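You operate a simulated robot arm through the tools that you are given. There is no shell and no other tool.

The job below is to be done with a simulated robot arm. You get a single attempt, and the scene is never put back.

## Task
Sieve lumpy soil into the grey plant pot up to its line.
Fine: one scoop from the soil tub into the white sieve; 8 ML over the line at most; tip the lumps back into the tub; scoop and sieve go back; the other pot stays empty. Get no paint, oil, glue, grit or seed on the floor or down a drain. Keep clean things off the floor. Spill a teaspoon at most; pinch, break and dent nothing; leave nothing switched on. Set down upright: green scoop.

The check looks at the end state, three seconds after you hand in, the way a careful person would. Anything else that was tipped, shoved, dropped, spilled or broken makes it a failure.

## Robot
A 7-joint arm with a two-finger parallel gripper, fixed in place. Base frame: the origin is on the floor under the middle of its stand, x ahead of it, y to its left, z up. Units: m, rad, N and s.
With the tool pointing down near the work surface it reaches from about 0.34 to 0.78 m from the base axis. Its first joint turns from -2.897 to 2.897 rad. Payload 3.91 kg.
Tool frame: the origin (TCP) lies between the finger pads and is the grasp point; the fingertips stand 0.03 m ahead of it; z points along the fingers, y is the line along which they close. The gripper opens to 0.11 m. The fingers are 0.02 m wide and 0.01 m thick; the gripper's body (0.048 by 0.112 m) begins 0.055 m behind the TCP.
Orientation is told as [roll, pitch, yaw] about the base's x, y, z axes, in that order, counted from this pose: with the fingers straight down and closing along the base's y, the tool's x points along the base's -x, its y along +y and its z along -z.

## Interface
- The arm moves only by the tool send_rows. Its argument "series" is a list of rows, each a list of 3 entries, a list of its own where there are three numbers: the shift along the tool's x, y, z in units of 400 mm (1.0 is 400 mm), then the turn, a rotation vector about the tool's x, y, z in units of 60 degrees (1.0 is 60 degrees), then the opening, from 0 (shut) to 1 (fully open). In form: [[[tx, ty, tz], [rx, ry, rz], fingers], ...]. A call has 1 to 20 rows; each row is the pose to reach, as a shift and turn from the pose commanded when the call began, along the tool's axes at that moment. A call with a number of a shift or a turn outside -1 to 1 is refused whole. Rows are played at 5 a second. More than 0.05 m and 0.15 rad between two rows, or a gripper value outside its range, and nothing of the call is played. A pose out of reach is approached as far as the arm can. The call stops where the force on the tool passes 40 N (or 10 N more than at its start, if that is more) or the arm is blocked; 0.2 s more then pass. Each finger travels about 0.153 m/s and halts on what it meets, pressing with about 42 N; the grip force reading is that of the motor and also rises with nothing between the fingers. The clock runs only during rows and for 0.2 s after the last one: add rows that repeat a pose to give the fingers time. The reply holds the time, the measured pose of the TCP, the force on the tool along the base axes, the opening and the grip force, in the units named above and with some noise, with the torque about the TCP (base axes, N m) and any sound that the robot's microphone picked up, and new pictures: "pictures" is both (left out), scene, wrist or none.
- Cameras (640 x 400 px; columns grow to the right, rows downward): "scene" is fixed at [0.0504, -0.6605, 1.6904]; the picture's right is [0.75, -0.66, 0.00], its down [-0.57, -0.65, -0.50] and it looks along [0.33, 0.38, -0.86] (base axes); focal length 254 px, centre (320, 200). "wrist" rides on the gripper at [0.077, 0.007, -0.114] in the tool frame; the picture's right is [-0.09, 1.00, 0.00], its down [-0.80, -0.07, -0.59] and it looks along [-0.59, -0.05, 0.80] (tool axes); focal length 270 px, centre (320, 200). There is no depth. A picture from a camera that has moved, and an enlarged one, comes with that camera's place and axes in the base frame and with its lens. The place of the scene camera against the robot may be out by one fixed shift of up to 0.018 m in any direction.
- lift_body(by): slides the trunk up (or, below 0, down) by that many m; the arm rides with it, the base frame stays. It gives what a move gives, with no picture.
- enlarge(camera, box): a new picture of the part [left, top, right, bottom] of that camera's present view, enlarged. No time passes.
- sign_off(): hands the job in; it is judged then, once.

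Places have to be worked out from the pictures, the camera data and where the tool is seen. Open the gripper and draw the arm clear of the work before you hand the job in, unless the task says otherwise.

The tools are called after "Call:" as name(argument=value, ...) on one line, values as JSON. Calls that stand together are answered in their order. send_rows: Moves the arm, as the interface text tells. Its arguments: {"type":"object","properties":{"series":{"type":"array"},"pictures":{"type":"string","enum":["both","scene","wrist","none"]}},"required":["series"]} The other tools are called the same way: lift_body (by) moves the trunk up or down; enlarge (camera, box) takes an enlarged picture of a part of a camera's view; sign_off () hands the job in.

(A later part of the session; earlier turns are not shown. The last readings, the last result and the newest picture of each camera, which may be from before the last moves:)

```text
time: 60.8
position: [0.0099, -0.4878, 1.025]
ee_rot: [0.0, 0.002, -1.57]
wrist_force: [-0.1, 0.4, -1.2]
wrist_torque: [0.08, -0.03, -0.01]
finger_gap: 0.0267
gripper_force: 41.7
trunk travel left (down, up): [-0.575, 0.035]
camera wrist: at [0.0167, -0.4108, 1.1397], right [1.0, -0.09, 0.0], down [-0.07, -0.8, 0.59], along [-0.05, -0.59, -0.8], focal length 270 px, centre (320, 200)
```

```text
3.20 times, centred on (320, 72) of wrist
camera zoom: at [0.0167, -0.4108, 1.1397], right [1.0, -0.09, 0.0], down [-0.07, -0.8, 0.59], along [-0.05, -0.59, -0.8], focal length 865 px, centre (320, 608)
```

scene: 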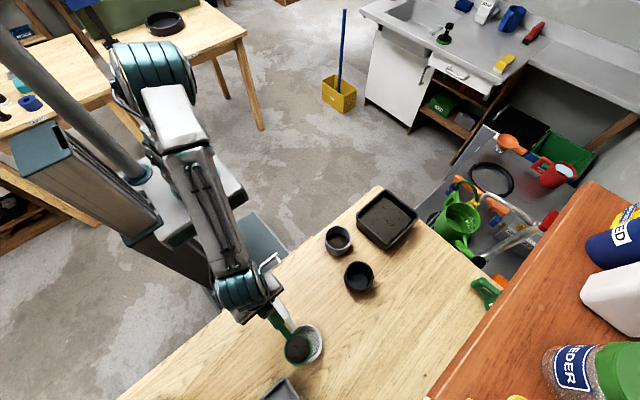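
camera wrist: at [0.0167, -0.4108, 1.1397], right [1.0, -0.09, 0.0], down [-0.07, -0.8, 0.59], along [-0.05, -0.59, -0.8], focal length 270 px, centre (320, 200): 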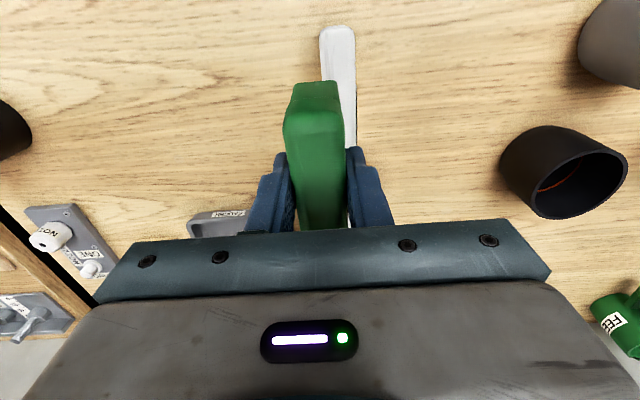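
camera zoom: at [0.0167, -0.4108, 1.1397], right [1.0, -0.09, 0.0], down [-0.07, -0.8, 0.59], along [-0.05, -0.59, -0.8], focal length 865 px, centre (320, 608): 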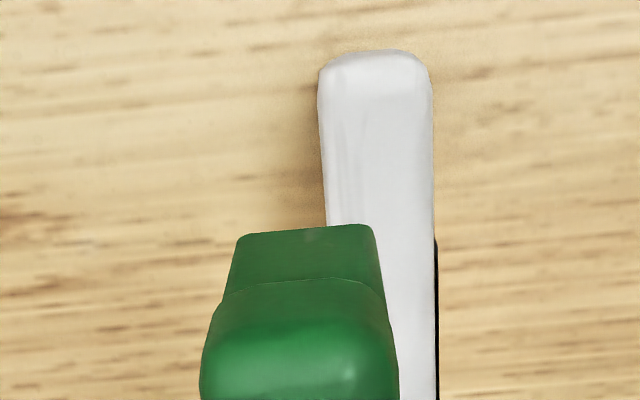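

The sieve hasn't moved, no soil was lost, and the forces are back to normal. I'll pour from a higher TCP so the foot stays clear, starting with a 45° roll and then looking.

Call:
send_rows(series=[[[0, 0, 0.006], [-0.1, 0, 0], 0.15], [[0, 0, 0.012], [-0.2, 0, 0], 0.15], [[0, 0, 0.018], [-0.3, 0, 0], 0.15], [[0, 0, 0.024], [-0.4, 0, 0], 0.15], [[0, 0, 0.03], [-0.5, 0, 0], 0.15], [[0, 0, 0.036], [-0.6, 0, 0], 0.15], [[0, 0, 0.0375], [-0.7, 0, 0], 0.15], [[0, 0, 0.0375], [-0.75, 0, 0], 0.15]], pictures="both")

Call:
enlarge(camera="scene", box=[250, 280, 362, 370])

```text
time: 62.6
position: [0.0103, -0.488, 1.0097]
ee_rot: [0.788, 0.001, -1.569]
wrist_force: [-0.5, 0.8, -0.8]
wrist_torque: [0.07, 0.05, 0.0]
finger_gap: 0.0267
gripper_force: 42.2
trunk travel left (down, up): [-0.575, 0.035]
camera wrist: at [-0.067, -0.411, 1.0955], right [0.7, -0.09, 0.71], down [-0.47, -0.8, 0.37], along [0.53, -0.59, -0.6], focal length 270 px, centre (320, 200)
```

scene: 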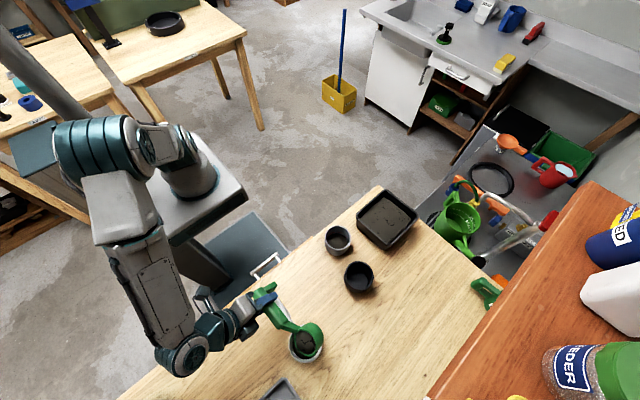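
wrist: 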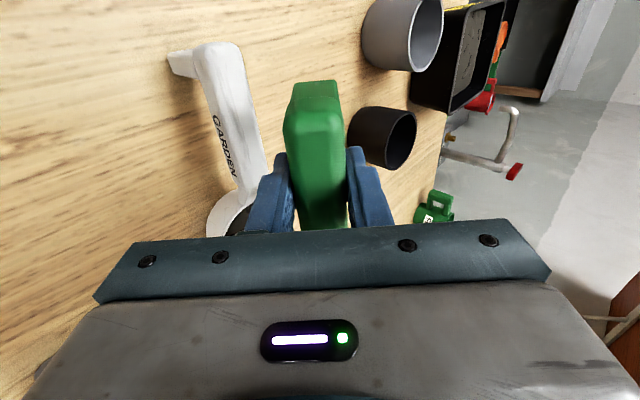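

```text
4.44 times, centred on (306, 325) of scene
camera zoom: at [0.0504, -0.6605, 1.6904], right [0.75, -0.66, 0.0], down [-0.57, -0.65, -0.5], along [0.33, 0.38, -0.86], focal length 1128 px, centre (382, -356)
```

zoom: 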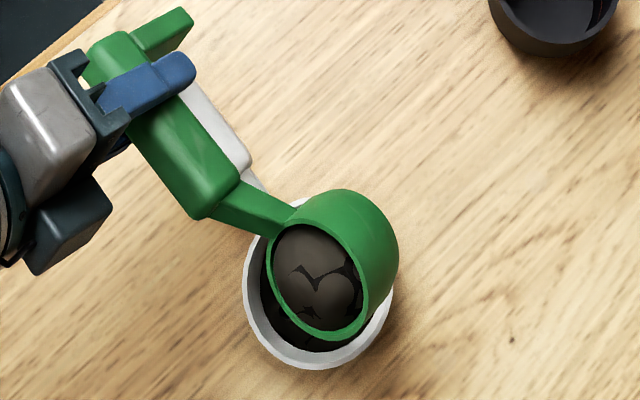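

The soil has started going into the sieve, right on target. Rolling on to about 80°.

Call:
send_rows(series=[[[0, 0, 0], [-0.1, 0, 0], 0.15], [[0, 0, 0], [-0.2, 0, 0], 0.15], [[0, 0, 0], [-0.3, 0, 0], 0.15], [[0, 0, 0], [-0.4, 0, 0], 0.15], [[0, 0, 0], [-0.5, 0, 0], 0.15], [[0, 0, 0], [-0.58, 0, 0], 0.15], [[0, 0, 0], [-0.58, 0, 0], 0.15]], pictures="both")

Call:
enlarge(camera="scene", box=[250, 280, 362, 370])

```text
time: 64.2
position: [0.0109, -0.4872, 1.0102]
ee_rot: [1.395, 0.0, -1.571]
wrist_force: [-0.2, 0.5, -1.0]
wrist_torque: [0.04, 0.03, -0.04]
finger_gap: 0.0264
gripper_force: 41.9
trunk travel left (down, up): [-0.575, 0.035]
camera wrist: at [-0.1021, -0.4108, 1.0366], right [0.17, -0.09, 0.98], down [-0.6, -0.8, 0.03], along [0.78, -0.59, -0.19], focal length 270 px, centre (320, 200)
```

scene: 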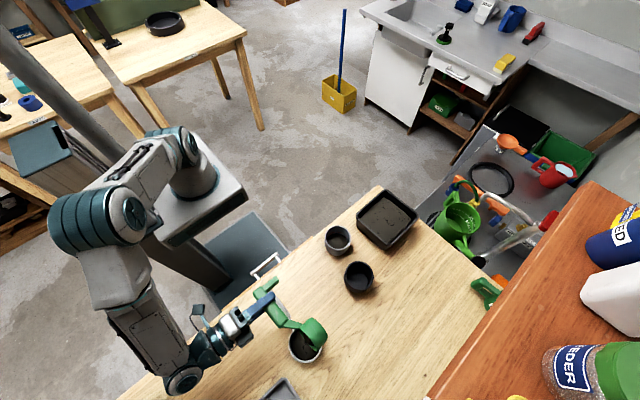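
wrist: 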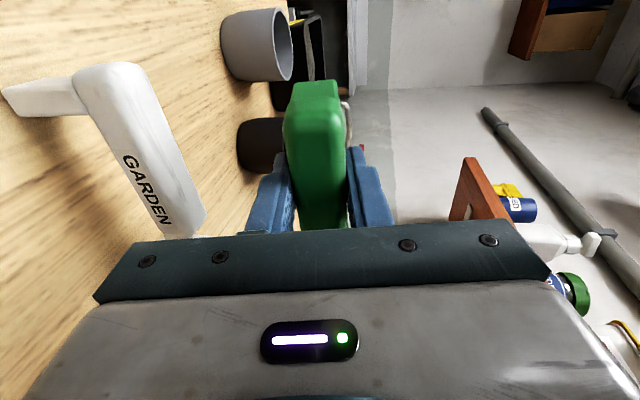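

```text
4.44 times, centred on (306, 325) of scene
camera zoom: at [0.0504, -0.6605, 1.6904], right [0.75, -0.66, 0.0], down [-0.57, -0.65, -0.5], along [0.33, 0.38, -0.86], focal length 1128 px, centre (382, -356)
```

zoom: 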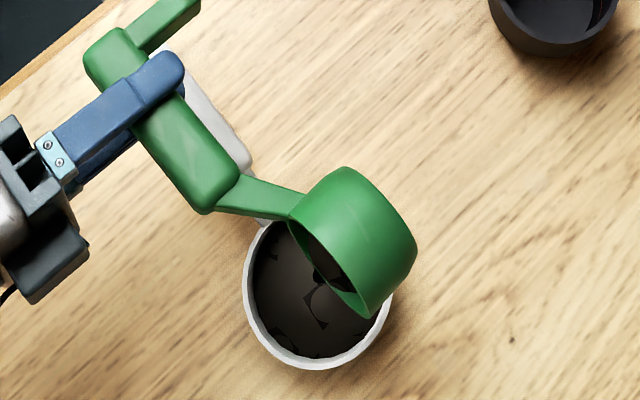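

Most of it is in the sieve. I'll raise 5 cm for wrist clearance and roll on to about 105° to empty the scoop.

Call:
send_rows(series=[[[0, 0.04, -0.007], [0, 0, 0], 0.15], [[0, 0.08, -0.014], [-0.07, 0, 0], 0.15], [[0, 0.123, -0.0217], [-0.14, 0, 0], 0.15], [[0, 0.123, -0.0217], [-0.24, 0, 0], 0.15], [[0, 0.123, -0.0217], [-0.34, 0, 0], 0.15], [[0, 0.123, -0.0217], [-0.42, 0, 0], 0.15], [[0, 0.123, -0.0217], [-0.42, 0, 0], 0.15]], pictures="both")

Call:
enlarge(camera="scene", box=[250, 280, 362, 370])

```text
time: 65.8
position: [0.0116, -0.4885, 1.0595]
ee_rot: [1.834, 0.0, -1.57]
wrist_force: [0.5, 0.1, -1.2]
wrist_torque: [0.03, 0.03, 0.01]
finger_gap: 0.0263
gripper_force: 42.2
trunk travel left (down, up): [-0.575, 0.035]
camera wrist: at [-0.1028, -0.4112, 1.0359], right [-0.26, -0.09, 0.96], down [-0.56, -0.8, -0.22], along [0.79, -0.59, 0.16], focal length 270 px, centre (320, 200)
```

scene: 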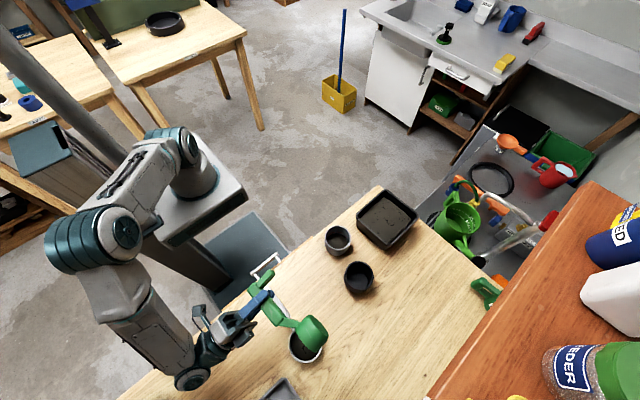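
wrist: 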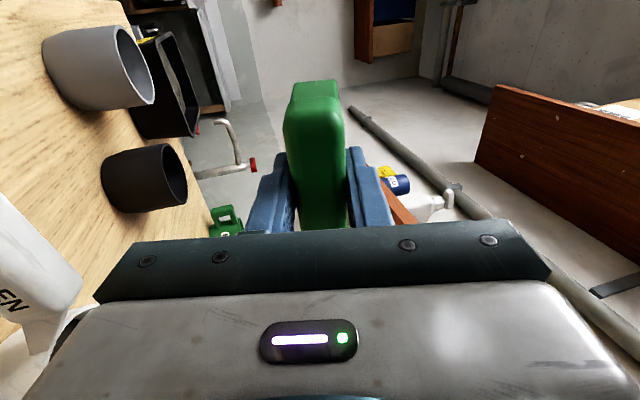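

```text
4.44 times, centred on (306, 325) of scene
camera zoom: at [0.0504, -0.6605, 1.6904], right [0.75, -0.66, 0.0], down [-0.57, -0.65, -0.5], along [0.33, 0.38, -0.86], focal length 1128 px, centre (382, -356)
```

zoom: 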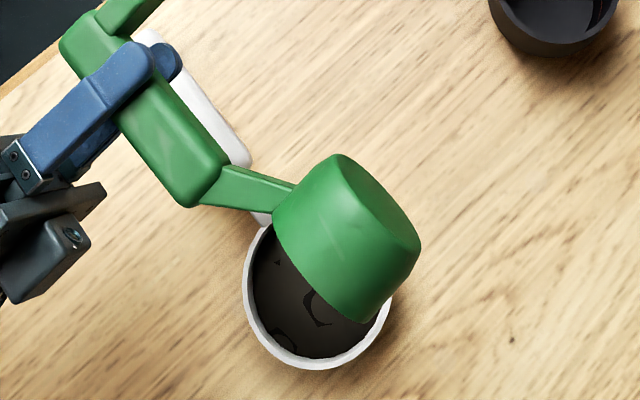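

I'll go a little further, give it a small wiggle to shake out any remainder, and hold.

Call:
send_rows(series=[[[0, 0.048, 0.013], [-0.1, 0, 0], 0.15], [[0, 0.048, 0.013], [-0.2, 0, 0], 0.15], [[0, 0.048, 0.013], [-0.12, 0, 0], 0.15], [[0, 0.048, 0.013], [-0.2, 0, 0], 0.15], [[0, 0.048, 0.013], [-0.12, 0, 0], 0.15], [[0, 0.048, 0.013], [-0.2, 0, 0], 0.15], [[0, 0.048, 0.013], [-0.2, 0, 0], 0.15], [[0, 0.048, 0.013], [-0.2, 0, 0], 0.15]], pictures="none")

Call:
send_rows(series=[[[0, 0, 0], [0.125, 0, 0], 0.15], [[0, 0, 0], [0.25, 0, 0], 0.15], [[0, 0, 0], [0.375, 0, 0], 0.15], [[0, 0, 0], [0.5, 0, 0], 0.15], [[0, 0, 0], [0.625, 0, 0], 0.15], [[0, 0, 0], [0.75, 0, 0], 0.15], [[0, 0, 0], [0.875, 0, 0], 0.15], [[0, 0, 0], [0.95, 0, 0], 0.15], [[0, 0, 0], [0.95, 0, 0], 0.15]], pictures="both")

Call:
enlarge(camera="scene", box=[250, 280, 362, 370])

```text
time: 67.6
position: [0.0113, -0.4888, 1.0795]
ee_rot: [2.041, -0.001, -1.571]
wrist_force: [0.3, 0.3, -0.6]
wrist_torque: [0.03, 0.01, 0.01]
finger_gap: 0.0263
gripper_force: 41.3
trunk travel left (down, up): [-0.575, 0.035]
```

```text
time: 69.6
position: [0.0097, -0.4887, 1.0793]
ee_rot: [1.045, 0.0, -1.57]
wrist_force: [-0.8, -0.3, -2.0]
wrist_torque: [0.01, 0.06, 0.02]
finger_gap: 0.0267
gripper_force: 41.8
trunk travel left (down, up): [-0.575, 0.035]
camera wrist: at [-0.0861, -0.4112, 1.1427], right [0.5, -0.09, 0.86], down [-0.55, -0.8, 0.24], along [0.67, -0.59, -0.45], focal length 270 px, centre (320, 200)
```

scene: 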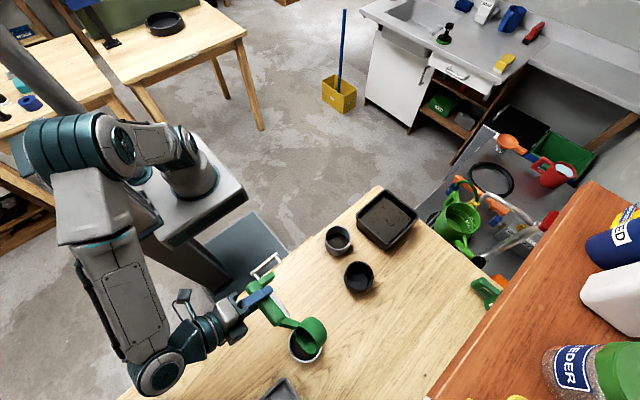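
wrist: 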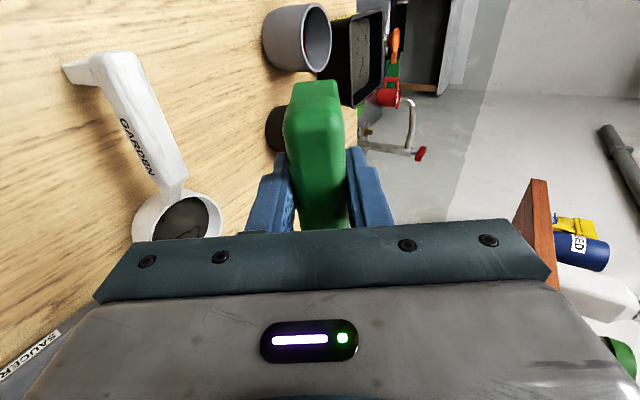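

```text
4.44 times, centred on (306, 325) of scene
camera zoom: at [0.0504, -0.6605, 1.6904], right [0.75, -0.66, 0.0], down [-0.57, -0.65, -0.5], along [0.33, 0.38, -0.86], focal length 1128 px, centre (382, -356)
```

zoom: 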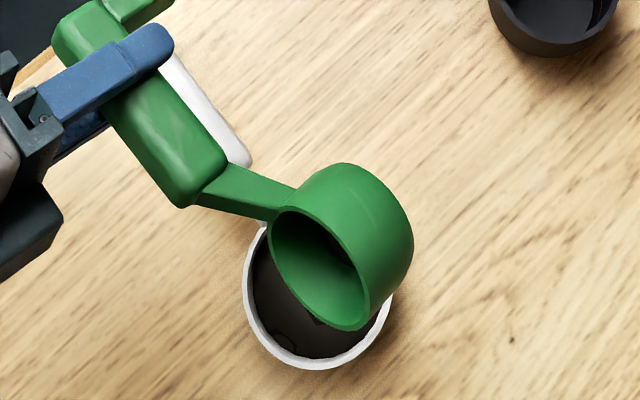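

The scoop is empty, everything landed in the sieve, and the table is clean. I'll roll back level and move over the scoop's home.

Call:
send_rows(series=[[[0, 0, 0], [0.125, 0, 0], 0.15], [[0, 0, 0], [0.25, 0, 0], 0.15], [[0, 0, 0], [0.375, 0, 0], 0.15], [[0, 0, 0], [0.5, 0, 0], 0.15], [[0, 0, 0], [0.625, 0, 0], 0.15], [[0, 0, 0], [0.75, 0, 0], 0.15], [[0, 0, 0], [0.875, 0, 0], 0.15], [[0, 0, 0], [1.0, 0, 0], 0.15], [[0, 0, 0], [1.0, 0, 0], 0.15]], pictures="none")

Call:
send_rows(series=[[[0.005, 0.06, 0], [0, 0, 0], 0.15], [[0.012, 0.16, 0], [0, 0, 0], 0.15], [[0.02, 0.26, 0], [0, 0, 0], 0.15], [[0.027, 0.36, 0], [0, 0, 0], 0.15], [[0.032, 0.4225, 0], [0, 0, 0], 0.15], [[0.032, 0.4225, 0], [0, 0, 0], 0.15]], pictures="both")

Call:
enlarge(camera="scene", box=[250, 280, 362, 370])

Call:
enlarge(camera="wrist", box=[120, 30, 300, 240])

```text
time: 71.6
position: [0.0114, -0.4888, 1.0803]
ee_rot: [-0.001, 0.0, -1.572]
wrist_force: [-0.4, 0.4, -0.7]
wrist_torque: [0.01, -0.07, -0.02]
finger_gap: 0.026
gripper_force: 42.2
trunk travel left (down, up): [-0.575, 0.035]
```

```text
time: 73.0
position: [0.1788, -0.4748, 1.079]
ee_rot: [0.002, 0.0, -1.57]
wrist_force: [0.3, 0.1, 0.3]
wrist_torque: [0.05, -0.04, 0.0]
finger_gap: 0.0264
gripper_force: 42.2
trunk travel left (down, up): [-0.575, 0.035]
camera wrist: at [0.1856, -0.3985, 1.1941], right [1.0, -0.09, 0.0], down [-0.07, -0.8, 0.59], along [-0.05, -0.59, -0.8], focal length 270 px, centre (320, 200)
```

scene: 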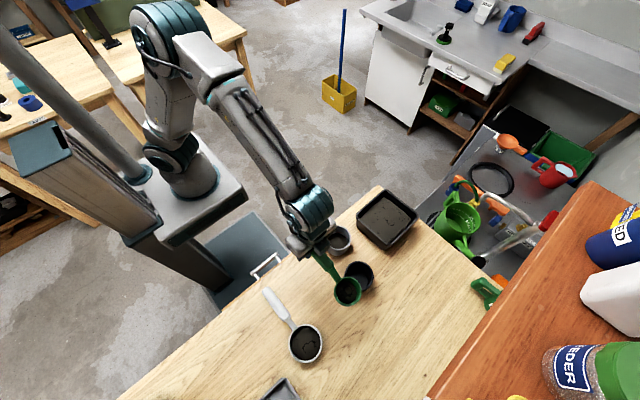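
wrist: 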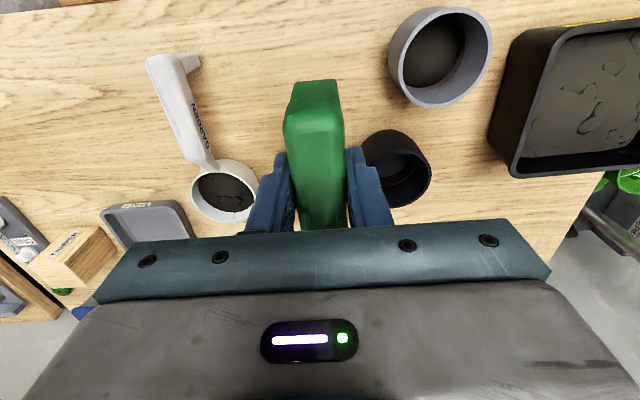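

```text
4.44 times, centred on (306, 325) of scene
camera zoom: at [0.0504, -0.6605, 1.6904], right [0.75, -0.66, 0.0], down [-0.57, -0.65, -0.5], along [0.33, 0.38, -0.86], focal length 1128 px, centre (382, -356)
```

zoom: 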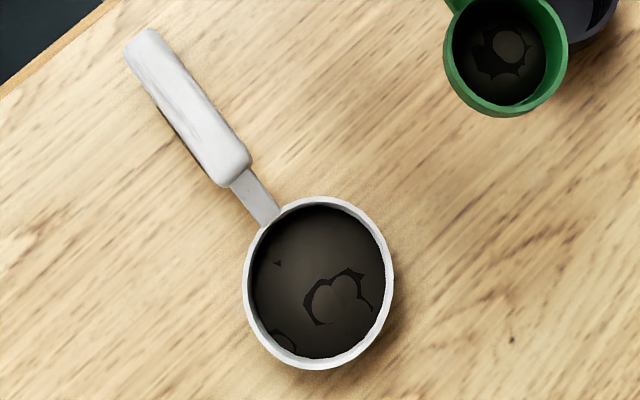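

```text
1.90 times, centred on (210, 135) of wrist
camera zoom: at [0.1856, -0.3985, 1.1941], right [1.0, -0.09, 0.0], down [-0.07, -0.8, 0.59], along [-0.05, -0.59, -0.8], focal length 515 px, centre (530, 324)
```

zoom: 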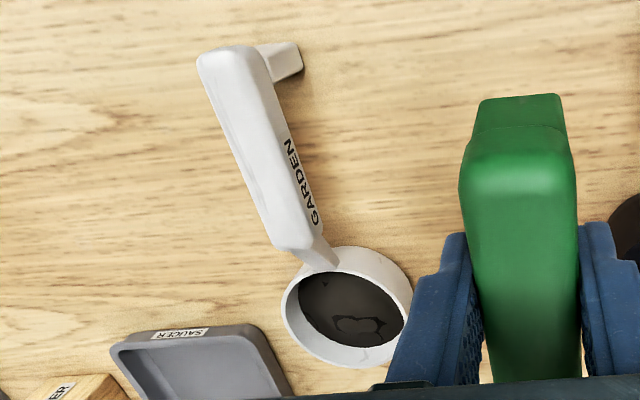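

The scoop may still hold some residue; I'll zoom in on its bowl.

Call:
enlarge(camera="scene", box=[325, 268, 373, 308])

Call:
enlarge(camera="scene", box=[280, 318, 336, 366])

```text
10.00 times, centred on (349, 288) of scene
camera zoom: at [0.0504, -0.6605, 1.6904], right [0.75, -0.66, 0.0], down [-0.57, -0.65, -0.5], along [0.33, 0.38, -0.86], focal length 2538 px, centre (30, -680)
```

zoom: 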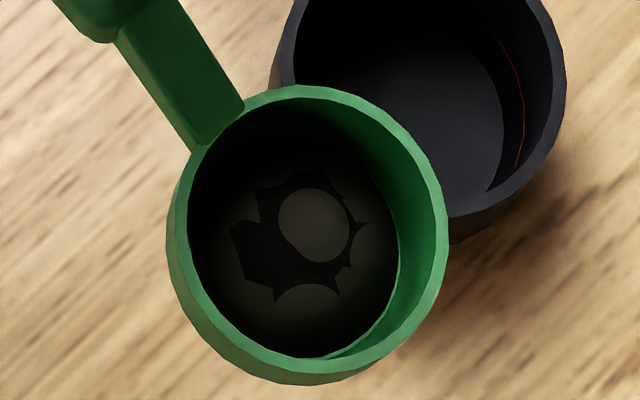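

```text
8.33 times, centred on (308, 342) of scene
camera zoom: at [0.0504, -0.6605, 1.6904], right [0.75, -0.66, 0.0], down [-0.57, -0.65, -0.5], along [0.33, 0.38, -0.86], focal length 2115 px, centre (420, -983)
```

zoom: 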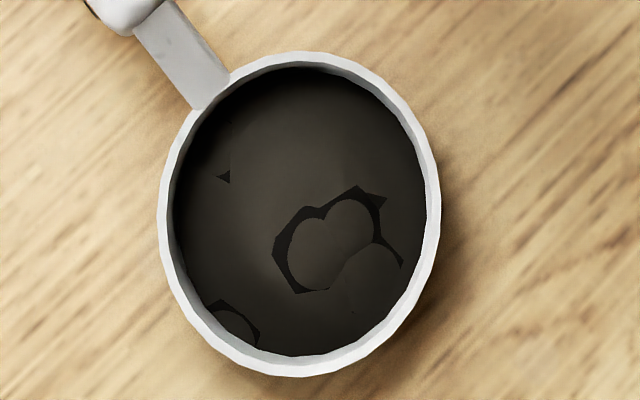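

About a third of the load is still in the scoop, so the pour is rate-limited. I'll go back over the sieve and hold the tilt for longer.

Call:
send_rows(series=[[[-0.005, -0.06, 0], [0, 0, 0], 0.15], [[-0.012, -0.16, 0], [0, 0, 0], 0.15], [[-0.02, -0.26, 0], [0, 0, 0], 0.15], [[-0.027, -0.36, 0], [0, 0, 0], 0.15], [[-0.032, -0.4225, 0], [0, 0, 0], 0.15], [[-0.032, -0.4225, 0], [0, 0, 0], 0.15]], pictures="none")

Call:
send_rows(series=[[[0, 0, 0], [-0.125, 0, 0], 0.15], [[0, 0, 0], [-0.25, 0, 0], 0.15], [[0, 0, 0], [-0.375, 0, 0], 0.15], [[0, 0, 0], [-0.5, 0, 0], 0.15], [[0, 0, 0], [-0.625, 0, 0], 0.15], [[0, 0, 0], [-0.75, 0, 0], 0.15], [[0, 0, 0], [-0.875, 0, 0], 0.15], [[0, 0, 0], [-1.0, 0, 0], 0.15]], pictures="none")

Call:
send_rows(series=[[[0, 0, 0], [-0.125, 0, 0], 0.15], [[0, 0, 0], [-0.25, 0, 0], 0.15], [[0, 0, 0], [-0.375, 0, 0], 0.15], [[0, 0, 0], [-0.5, 0, 0], 0.15], [[0, 0, 0], [-0.625, 0, 0], 0.15], [[0, 0, 0], [-0.75, 0, 0], 0.15], [[0, 0, 0], [-0.875, 0, 0], 0.15], [[0, 0, 0], [-1.0, 0, 0], 0.15], [[0, 0, 0], [-1.0, 0, 0], 0.15], [[0, 0, 0], [-1.0, 0, 0], 0.15], [[0, 0, 0], [-1.0, 0, 0], 0.15], [[0, 0, 0], [-1.0, 0, 0], 0.15], [[0, 0, 0], [-1.0, 0, 0], 0.15], [[0, 0, 0], [-1.0, 0, 0], 0.15], [[0, 0, 0], [-1.0, 0, 0], 0.15], [[0, 0, 0], [-1.0, 0, 0], 0.15], [[0, 0, 0], [-1.0, 0, 0], 0.15], [[0, 0, 0], [-1.0, 0, 0], 0.15], [[0, 0, 0], [-1.0, 0, 0], 0.15], [[0, 0, 0], [-1.0, 0, 0], 0.15]], pictures="both")

Call:
enlarge(camera="scene", box=[250, 280, 362, 370])

```text
time: 74.4
position: [0.0115, -0.4881, 1.0789]
ee_rot: [-0.002, -0.001, -1.57]
wrist_force: [0.4, -0.7, -1.0]
wrist_torque: [0.01, 0.01, 0.06]
finger_gap: 0.0262
gripper_force: 41.9
trunk travel left (down, up): [-0.575, 0.035]
```

```text
time: 76.2
position: [0.0107, -0.4882, 1.08]
ee_rot: [1.051, -0.001, -1.569]
wrist_force: [-0.6, 0.5, -1.9]
wrist_torque: [0.09, 0.03, -0.02]
finger_gap: 0.0262
gripper_force: 42.0
trunk travel left (down, up): [-0.575, 0.035]
```

```text
time: 80.4
position: [0.0107, -0.488, 1.0805]
ee_rot: [2.096, 0.0, -1.571]
wrist_force: [-0.2, 0.1, 0.1]
wrist_torque: [0.05, 0.01, -0.03]
finger_gap: 0.0263
gripper_force: 42.2
trunk travel left (down, up): [-0.575, 0.035]
camera wrist: at [-0.093, -0.4115, 1.0283], right [-0.5, -0.09, 0.86], down [-0.48, -0.8, -0.36], along [0.72, -0.59, 0.36], focal length 270 px, centre (320, 200)
```

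scene: 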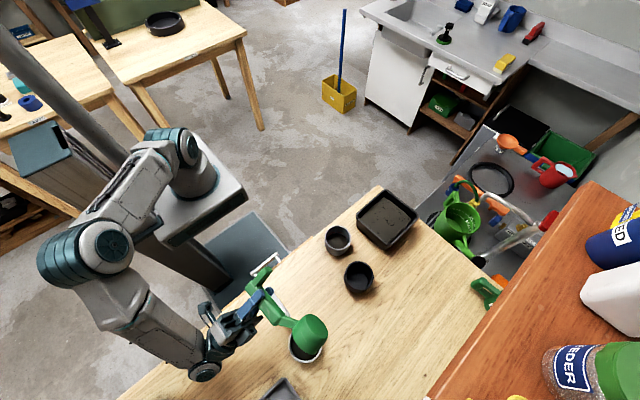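
wrist: 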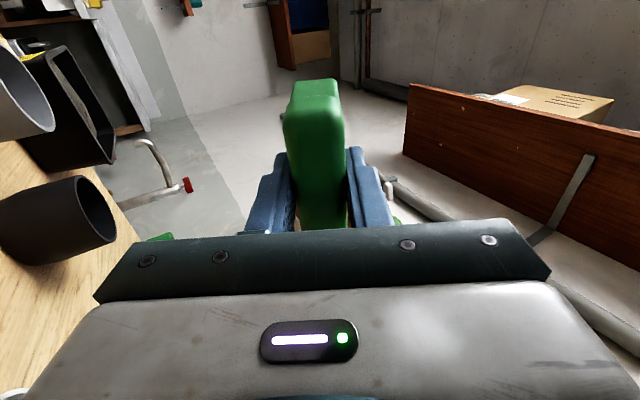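

```text
4.44 times, centred on (306, 325) of scene
camera zoom: at [0.0504, -0.6605, 1.6904], right [0.75, -0.66, 0.0], down [-0.57, -0.65, -0.5], along [0.33, 0.38, -0.86], focal length 1128 px, centre (382, -356)
```

zoom: 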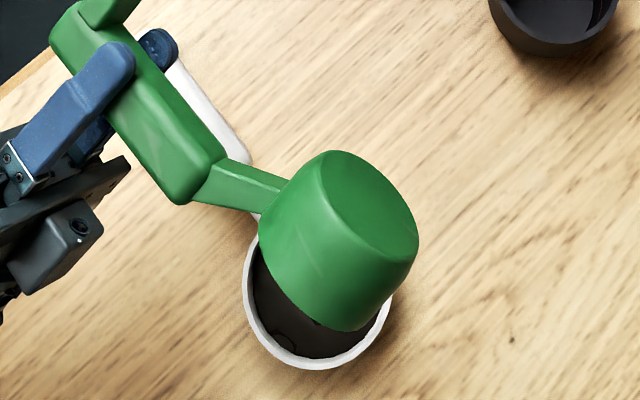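

Holding the tilt another few seconds, with small wiggles, before checking.

Call:
send_rows(series=[[[0, 0, 0], [0.08, 0, 0], 0.15], [[0, 0, 0], [0, 0, 0], 0.15], [[0, 0, 0], [0.08, 0, 0], 0.15], [[0, 0, 0], [0, 0, 0], 0.15], [[0, 0, 0], [0.08, 0, 0], 0.15], [[0, 0, 0], [0, 0, 0], 0.15], [[0, 0, 0], [0, 0, 0], 0.15], [[0, 0, 0], [0, 0, 0], 0.15], [[0, 0, 0], [0, 0, 0], 0.15], [[0, 0, 0], [0, 0, 0], 0.15], [[0, 0, 0], [0, 0, 0], 0.15], [[0, 0, 0], [0, 0, 0], 0.15], [[0, 0, 0], [0, 0, 0], 0.15], [[0, 0, 0], [0, 0, 0], 0.15], [[0, 0, 0], [0, 0, 0], 0.15]], pictures="none")

Call:
send_rows(series=[[[0, 0, 0], [0.125, 0, 0], 0.15], [[0, 0, 0], [0.25, 0, 0], 0.15], [[0, 0, 0], [0.375, 0, 0], 0.15], [[0, 0, 0], [0.5, 0, 0], 0.15], [[0, 0, 0], [0.625, 0, 0], 0.15], [[0, 0, 0], [0.75, 0, 0], 0.15], [[0, 0, 0], [0.875, 0, 0], 0.15], [[0, 0, 0], [1.0, 0, 0], 0.15]], pictures="none")

Call:
send_rows(series=[[[0, 0, 0], [0.125, 0, 0], 0.15], [[0, 0, 0], [0.25, 0, 0], 0.15], [[0, 0, 0], [0.375, 0, 0], 0.15], [[0, 0, 0], [0.5, 0, 0], 0.15], [[0, 0, 0], [0.625, 0, 0], 0.15], [[0, 0, 0], [0.75, 0, 0], 0.15], [[0, 0, 0], [0.875, 0, 0], 0.15], [[0, 0, 0], [1.0, 0, 0], 0.15]], pictures="scene")

Call:
enlarge(camera="scene", box=[270, 310, 342, 370])

```text
time: 83.6
position: [0.0108, -0.4883, 1.0803]
ee_rot: [2.095, 0.0, -1.571]
wrist_force: [-0.4, -0.9, -0.6]
wrist_torque: [0.01, -0.01, 0.03]
finger_gap: 0.0261
gripper_force: 41.9
trunk travel left (down, up): [-0.575, 0.035]
```

```text
time: 85.4
position: [0.0104, -0.4882, 1.0794]
ee_rot: [1.047, 0.001, -1.57]
wrist_force: [0.2, 0.0, -0.5]
wrist_torque: [0.02, 0.0, 0.04]
finger_gap: 0.0264
gripper_force: 41.6
trunk travel left (down, up): [-0.575, 0.035]
```

```text
time: 87.2
position: [0.011, -0.488, 1.0805]
ee_rot: [-0.001, -0.001, -1.571]
wrist_force: [-1.2, -0.4, -1.5]
wrist_torque: [0.02, 0.01, 0.02]
finger_gap: 0.0263
gripper_force: 42.0
trunk travel left (down, up): [-0.575, 0.035]
```

scene: 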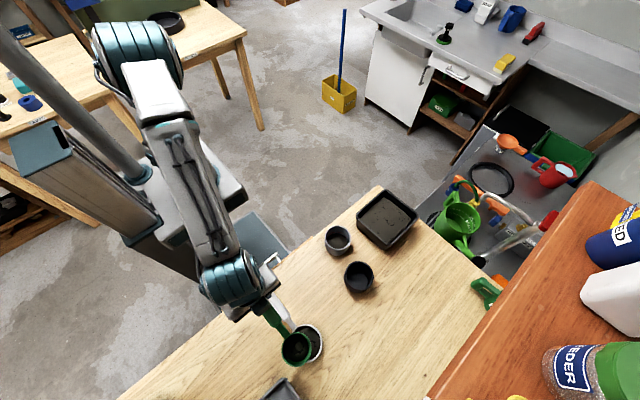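

```text
6.67 times, centred on (306, 340) of scene
camera zoom: at [0.0504, -0.6605, 1.6904], right [0.75, -0.66, 0.0], down [-0.57, -0.65, -0.5], along [0.33, 0.38, -0.86], focal length 1692 px, centre (413, -733)
```

zoom: 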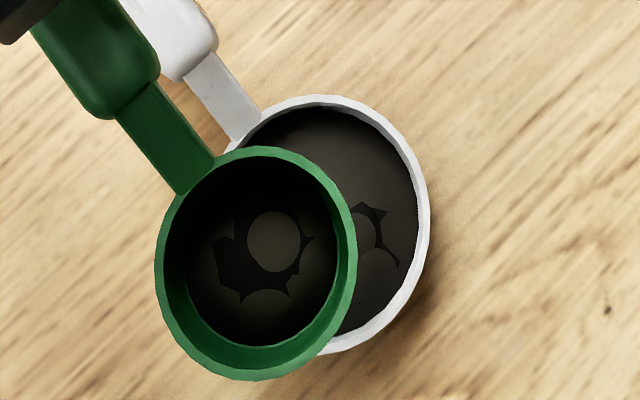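

The same residue (same lump pattern) stays put at 120°, so the soil clings at its repose angle and needs a steeper tilt. I'll go up to z≈1.15 over the sieve and roll further, step by step.

Call:
send_rows(series=[[[0, -0.015, -0.06], [0, 0, 0], 0.15], [[0, -0.03, -0.12], [0, 0, 0], 0.15], [[0, -0.045, -0.175], [0, 0, 0], 0.15], [[0, -0.045, -0.175], [-0.125, 0, 0], 0.15], [[0, -0.045, -0.175], [-0.25, 0, 0], 0.15], [[0, -0.045, -0.175], [-0.375, 0, 0], 0.15], [[0, -0.045, -0.175], [-0.5, 0, 0], 0.15], [[0, -0.045, -0.175], [-0.625, 0, 0], 0.15], [[0, -0.045, -0.175], [-0.75, 0, 0], 0.15], [[0, -0.045, -0.175], [-0.875, 0, 0], 0.15], [[0, -0.045, -0.175], [-1.0, 0, 0], 0.15]], pictures="none")

Call:
send_rows(series=[[[0, 0, 0], [-0.125, 0, 0], 0.15], [[0, 0, 0], [-0.25, 0, 0], 0.15], [[0, 0, 0], [-0.375, 0, 0], 0.15], [[0, 0, 0], [-0.5, 0, 0], 0.15], [[0, 0, 0], [-0.625, 0, 0], 0.15], [[0, 0, 0], [-0.75, 0, 0], 0.15], [[0, 0, 0], [-0.875, 0, 0], 0.15], [[0, 0, 0], [-1.0, 0, 0], 0.15]], pictures="none")

Call:
send_rows(series=[[[0, 0, 0], [-0.1, 0, 0], 0.15], [[0, 0, 0], [-0.2, 0, 0], 0.15], [[0, 0, 0], [-0.25, 0, 0], 0.15], [[0, 0, 0], [-0.25, 0, 0], 0.15]], pictures="both")

Call:
enlarge(camera="scene", box=[160, 230, 384, 370])

```text
time: 89.6
position: [-0.0096, -0.4887, 1.1494]
ee_rot: [1.049, 0.0, -1.572]
wrist_force: [-0.2, -0.3, -0.6]
wrist_torque: [0.05, 0.06, 0.02]
finger_gap: 0.0263
gripper_force: 41.9
trunk travel left (down, up): [-0.575, 0.035]
```

```text
time: 91.4
position: [-0.0085, -0.4878, 1.1504]
ee_rot: [2.096, 0.0, -1.57]
wrist_force: [0.1, 0.2, -1.1]
wrist_torque: [0.06, 0.02, 0.0]
finger_gap: 0.0263
gripper_force: 42.0
trunk travel left (down, up): [-0.575, 0.035]
```

```text
time: 92.4
position: [-0.0078, -0.4886, 1.1493]
ee_rot: [2.358, 0.0, -1.57]
wrist_force: [0.0, 0.9, -0.7]
wrist_torque: [0.04, -0.02, -0.01]
finger_gap: 0.0262
gripper_force: 42.2
trunk travel left (down, up): [-0.575, 0.035]
camera wrist: at [-0.094, -0.4109, 1.0733], right [-0.71, -0.09, 0.7], down [-0.37, -0.8, -0.47], along [0.6, -0.59, 0.53], focal length 270 px, centre (320, 200)
```

scene: 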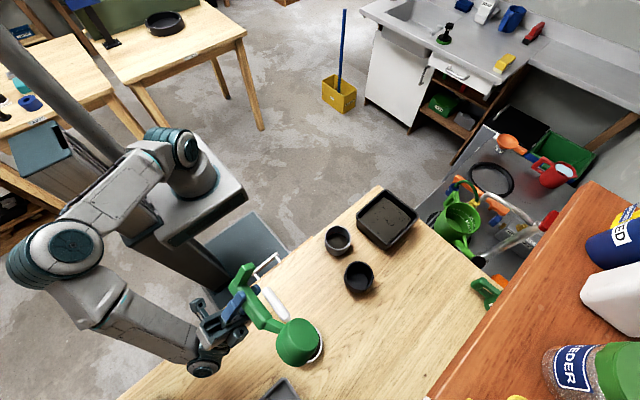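
wrist: 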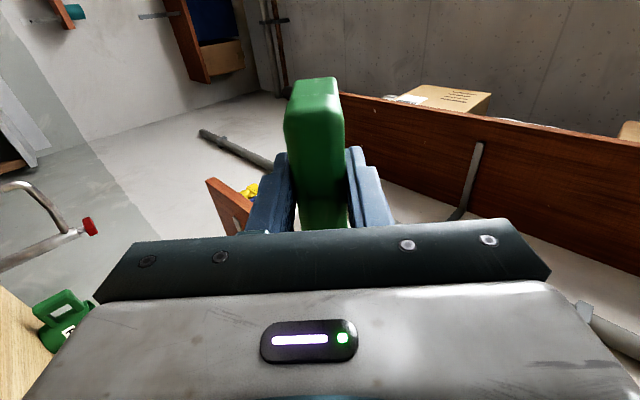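

```text
2.86 times, centred on (272, 300) of scene
camera zoom: at [0.0504, -0.6605, 1.6904], right [0.75, -0.66, 0.0], down [-0.57, -0.65, -0.5], along [0.33, 0.38, -0.86], focal length 725 px, centre (457, -86)
```

zoom: 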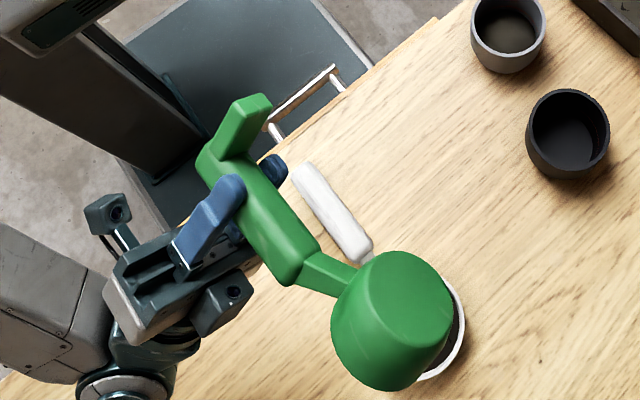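

135° was reached with no trouble. On to 150°, and hold a few seconds.

Call:
send_rows(series=[[[0, 0, 0], [-0.1, 0, 0], 0.15], [[0, 0, 0], [-0.2, 0, 0], 0.15], [[0, 0, 0], [-0.25, 0, 0], 0.15], [[0, 0, 0], [-0.25, 0, 0], 0.15], [[0, 0, 0], [-0.25, 0, 0], 0.15], [[0, 0, 0], [-0.25, 0, 0], 0.15], [[0, 0, 0], [-0.25, 0, 0], 0.15], [[0, 0, 0], [-0.25, 0, 0], 0.15], [[0, 0, 0], [-0.25, 0, 0], 0.15], [[0, 0, 0], [-0.25, 0, 0], 0.15], [[0, 0, 0], [-0.25, 0, 0], 0.15], [[0, 0, 0], [-0.25, 0, 0], 0.15]], pictures="both")

Call:
enlarge(camera="scene", box=[160, 230, 384, 370])

```text
time: 95.0
position: [-0.0081, -0.4887, 1.1505]
ee_rot: [2.619, -0.001, -1.572]
wrist_force: [-0.5, 0.1, -0.8]
wrist_torque: [0.02, 0.01, -0.01]
finger_gap: 0.0264
gripper_force: 42.2
trunk travel left (down, up): [-0.575, 0.035]
camera wrist: at [-0.0714, -0.4113, 1.0542], right [-0.86, -0.09, 0.5], down [-0.24, -0.8, -0.55], along [0.45, -0.59, 0.67], focal length 270 px, centre (320, 200)
```

scene: 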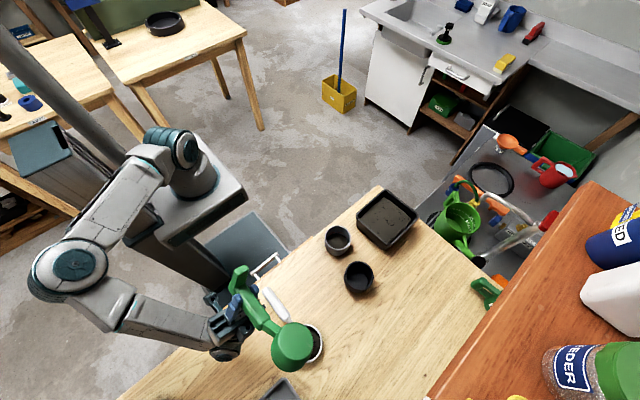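
wrist: 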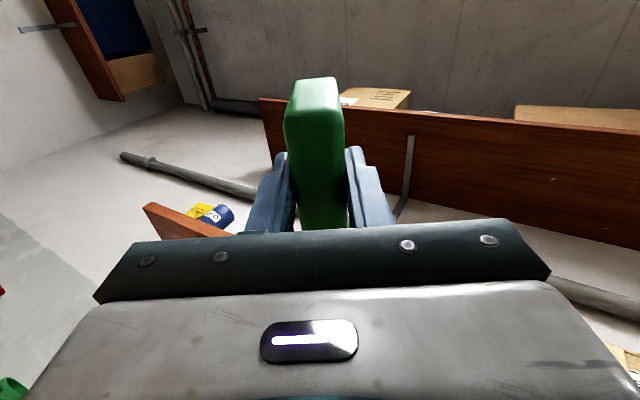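

```text
2.86 times, centred on (272, 300) of scene
camera zoom: at [0.0504, -0.6605, 1.6904], right [0.75, -0.66, 0.0], down [-0.57, -0.65, -0.5], along [0.33, 0.38, -0.86], focal length 725 px, centre (457, -86)
```

zoom: 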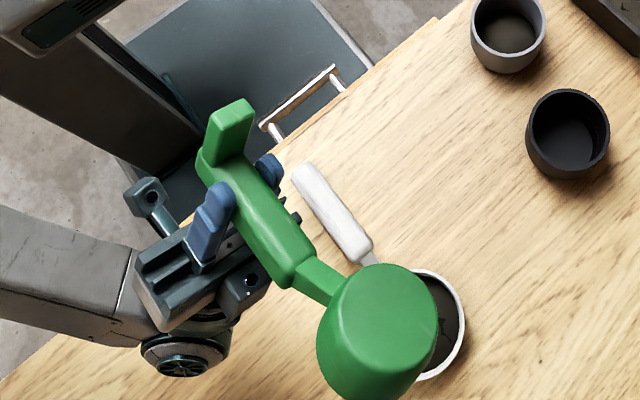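

Held at 150°; now rolling back level to inspect the scoop.

Call:
send_rows(series=[[[0, 0, 0], [0.125, 0, 0], 0.15], [[0, 0, 0], [0.25, 0, 0], 0.15], [[0, 0, 0], [0.375, 0, 0], 0.15], [[0, 0, 0], [0.5, 0, 0], 0.15], [[0, 0, 0], [0.625, 0, 0], 0.15], [[0, 0, 0], [0.75, 0, 0], 0.15], [[0, 0, 0], [0.875, 0, 0], 0.15], [[0, 0, 0], [1.0, 0, 0], 0.15]], pictures="none")

Call:
send_rows(series=[[[0, 0, 0], [0.125, 0, 0], 0.15], [[0, 0, 0], [0.25, 0, 0], 0.15], [[0, 0, 0], [0.375, 0, 0], 0.15], [[0, 0, 0], [0.5, 0, 0], 0.15], [[0, 0, 0], [0.625, 0, 0], 0.15], [[0, 0, 0], [0.75, 0, 0], 0.15], [[0, 0, 0], [0.875, 0, 0], 0.15], [[0, 0, 0], [1.0, 0, 0], 0.15]], pictures="none")

Call:
send_rows(series=[[[0, 0, 0], [0.125, 0, 0], 0.15], [[0, 0, 0], [0.25, 0, 0], 0.15], [[0, 0, 0], [0.375, 0, 0], 0.15], [[0, 0, 0], [0.5, 0, 0], 0.15], [[0, 0, 0], [0.5, 0, 0], 0.15]], pictures="scene")

Call:
enlarge(camera="scene", box=[260, 310, 340, 370])

```text
time: 96.8
position: [-0.0064, -0.4889, 1.1507]
ee_rot: [1.569, -0.001, -1.571]
wrist_force: [0.2, -0.8, -0.3]
wrist_torque: [0.01, 0.01, 0.04]
finger_gap: 0.0263
gripper_force: 41.8
trunk travel left (down, up): [-0.575, 0.035]
```

```text
time: 98.6
position: [-0.0075, -0.4891, 1.15]
ee_rot: [0.523, -0.001, -1.572]
wrist_force: [-0.6, 0.5, -0.6]
wrist_torque: [-0.03, 0.05, -0.03]
finger_gap: 0.0262
gripper_force: 41.7
trunk travel left (down, up): [-0.575, 0.035]
```

```text
time: 99.8
position: [-0.0087, -0.4879, 1.1505]
ee_rot: [-0.001, 0.002, -1.573]
wrist_force: [0.0, -0.3, -0.6]
wrist_torque: [0.02, -0.03, 0.0]
finger_gap: 0.0264
gripper_force: 41.9
trunk travel left (down, up): [-0.575, 0.035]
```

scene: 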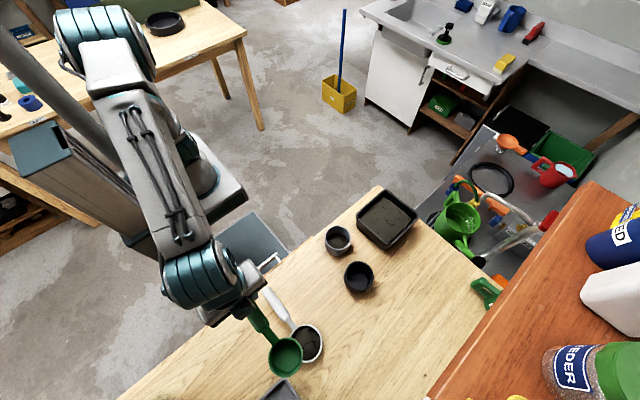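

```text
6.67 times, centred on (300, 340) of scene
camera zoom: at [0.0504, -0.6605, 1.6904], right [0.75, -0.66, 0.0], down [-0.57, -0.65, -0.5], along [0.33, 0.38, -0.86], focal length 1692 px, centre (453, -733)
```

zoom: 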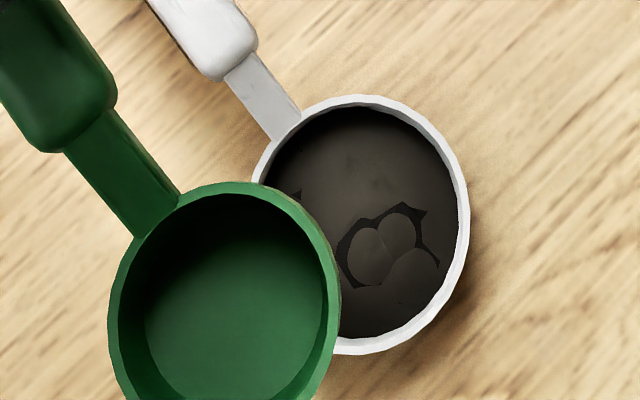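

The scoop is now truly empty and nothing fell beside the sieve. I'll return the scoop to its home.

Call:
send_rows(series=[[[0.006, 0.07, 0], [0, 0, 0], 0.15], [[0.013, 0.18, 0], [0, 0, 0], 0.15], [[0.02, 0.29, 0], [0, 0, 0], 0.15], [[0.027, 0.39, 0], [0, 0, 0], 0.15], [[0.032, 0.4675, 0], [0, 0, 0], 0.15], [[0.032, 0.4675, 0.1], [0, 0, 0], 0.15], [[0.032, 0.4675, 0.21], [0, 0, 0], 0.15], [[0.032, 0.4675, 0.32], [0, 0, 0], 0.15], [[0.032, 0.4675, 0.42], [0, 0, 0], 0.15], [[0.032, 0.4675, 0.5], [0, 0, 0], 0.15], [[0.032, 0.4675, 0.55], [0, 0, 0], 0.15], [[0.032, 0.4675, 0.58], [0, 0, 0], 0.15], [[0.032, 0.4675, 0.59], [0, 0, 0], 0.15], [[0.032, 0.4675, 0.59], [0, 0, 0], 0.15]], pictures="both")

Call:
enlarge(camera="scene", box=[290, 240, 386, 320])

```text
time: 102.8
position: [0.1807, -0.476, 0.9142]
ee_rot: [-0.001, -0.004, -1.571]
wrist_force: [0.5, -1.0, 7.7]
wrist_torque: [-1.32, -0.01, -0.02]
finger_gap: 0.0263
gripper_force: 41.9
trunk travel left (down, up): [-0.575, 0.035]
camera wrist: at [0.1858, -0.3985, 1.0276], right [1.0, -0.09, 0.0], down [-0.07, -0.8, 0.6], along [-0.05, -0.59, -0.8], focal length 270 px, centre (320, 200)
```

scene: 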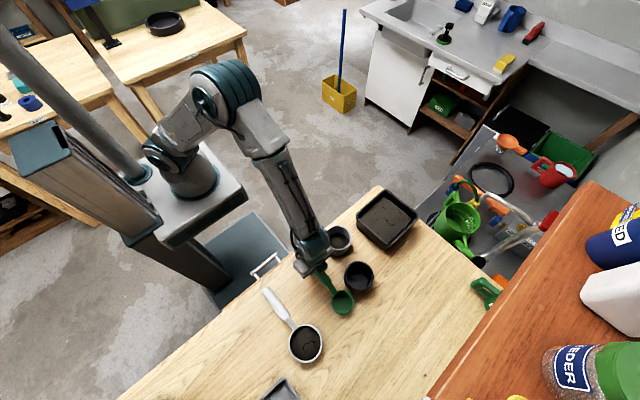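
wrist: 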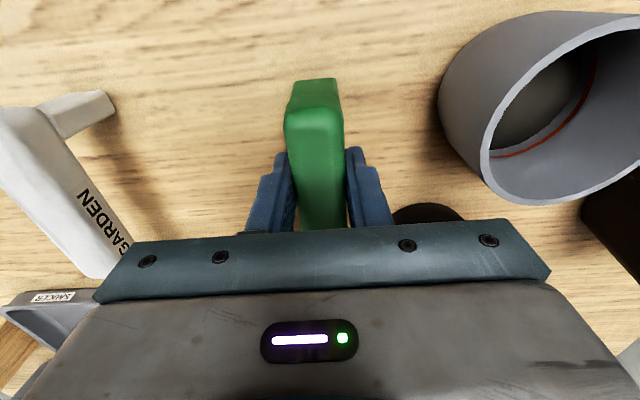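

```text
5.00 times, centred on (338, 280) of scene
camera zoom: at [0.0504, -0.6605, 1.6904], right [0.75, -0.66, 0.0], down [-0.57, -0.65, -0.5], along [0.33, 0.38, -0.86], focal length 1269 px, centre (230, -200)
```

zoom: 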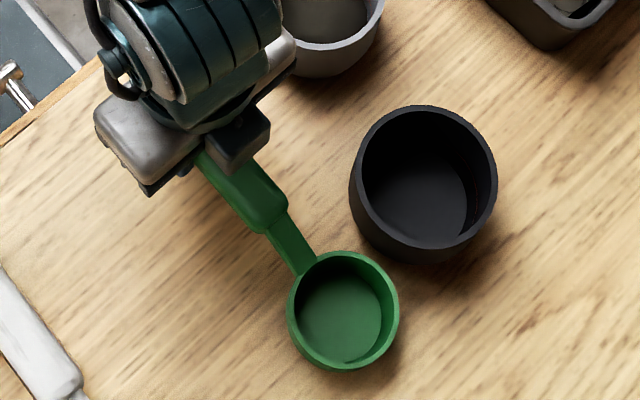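

The bowl's far edge touches first (8 N, torque -1.3 N·m), so the scoop has pitched about 2–3° in the grip from the earlier bump. I'll counter-rotate and lower the last few millimetres so it sits down flat.

Call:
send_rows(series=[[[0, 0, 0], [0, -0.02, 0], 0.15], [[0, 0, 0], [0, -0.04, 0], 0.15], [[0, 0, 0.005], [0, -0.045, 0], 0.15], [[0, 0, 0.01], [0, -0.045, 0], 0.15], [[0, 0, 0.01], [0, -0.045, 0], 0.15]], pictures="none")

```text
time: 104.0
position: [0.1789, -0.4745, 0.9081]
ee_rot: [0.001, -0.047, -1.57]
wrist_force: [-0.1, -0.8, -0.1]
wrist_torque: [0.03, -0.03, -0.03]
finger_gap: 0.0264
gripper_force: 42.1
trunk travel left (down, up): [-0.575, 0.035]
```

No contact now; lowering in millimetre steps until it touches.

Call:
send_rows(series=[[[0, 0, 0.0025], [0, 0, 0], 0.15], [[0, 0, 0.005], [0, 0, 0], 0.15], [[0, 0, 0.005], [0, 0, 0], 0.15]], pictures="none")

```text
time: 104.8
position: [0.1789, -0.476, 0.9069]
ee_rot: [0.001, -0.048, -1.57]
wrist_force: [0.5, 0.3, -1.1]
wrist_torque: [0.02, 0.02, 0.02]
finger_gap: 0.026
gripper_force: 41.9
trunk travel left (down, up): [-0.575, 0.035]
```

Call:
send_rows(series=[[[0, 0, 0.0025], [0, 0, 0], 0.15], [[0, 0, 0.005], [0, 0, 0], 0.15], [[0, 0, 0.005], [0, 0, 0], 0.15]], pictures="scene")

Call:
enlarge(camera="scene", box=[290, 240, 386, 320])

```text
time: 105.6
position: [0.1788, -0.4765, 0.9067]
ee_rot: [0.0, -0.049, -1.572]
wrist_force: [-1.0, 1.4, 10.0]
wrist_torque: [0.45, 0.02, 0.04]
finger_gap: 0.0261
gripper_force: 42.3
trunk travel left (down, up): [-0.575, 0.035]
```

scene: 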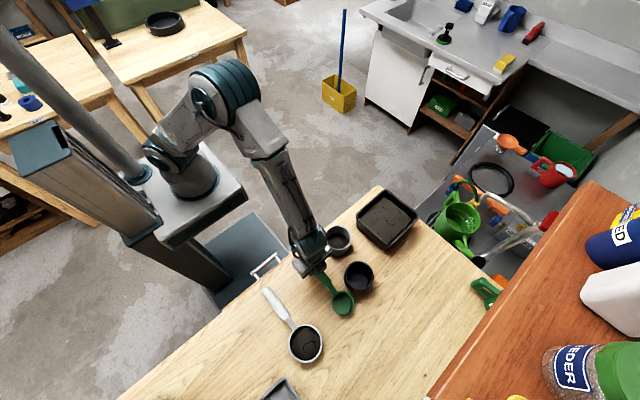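

```text
5.00 times, centred on (338, 280) of scene
camera zoom: at [0.0504, -0.6605, 1.6904], right [0.75, -0.66, 0.0], down [-0.57, -0.65, -0.5], along [0.33, 0.38, -0.86], focal length 1269 px, centre (230, -200)
```

zoom: 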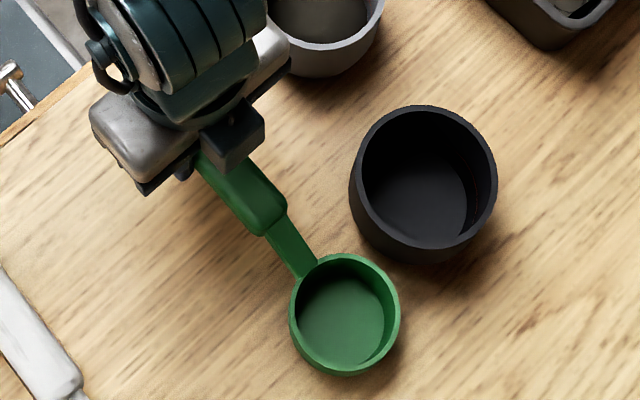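

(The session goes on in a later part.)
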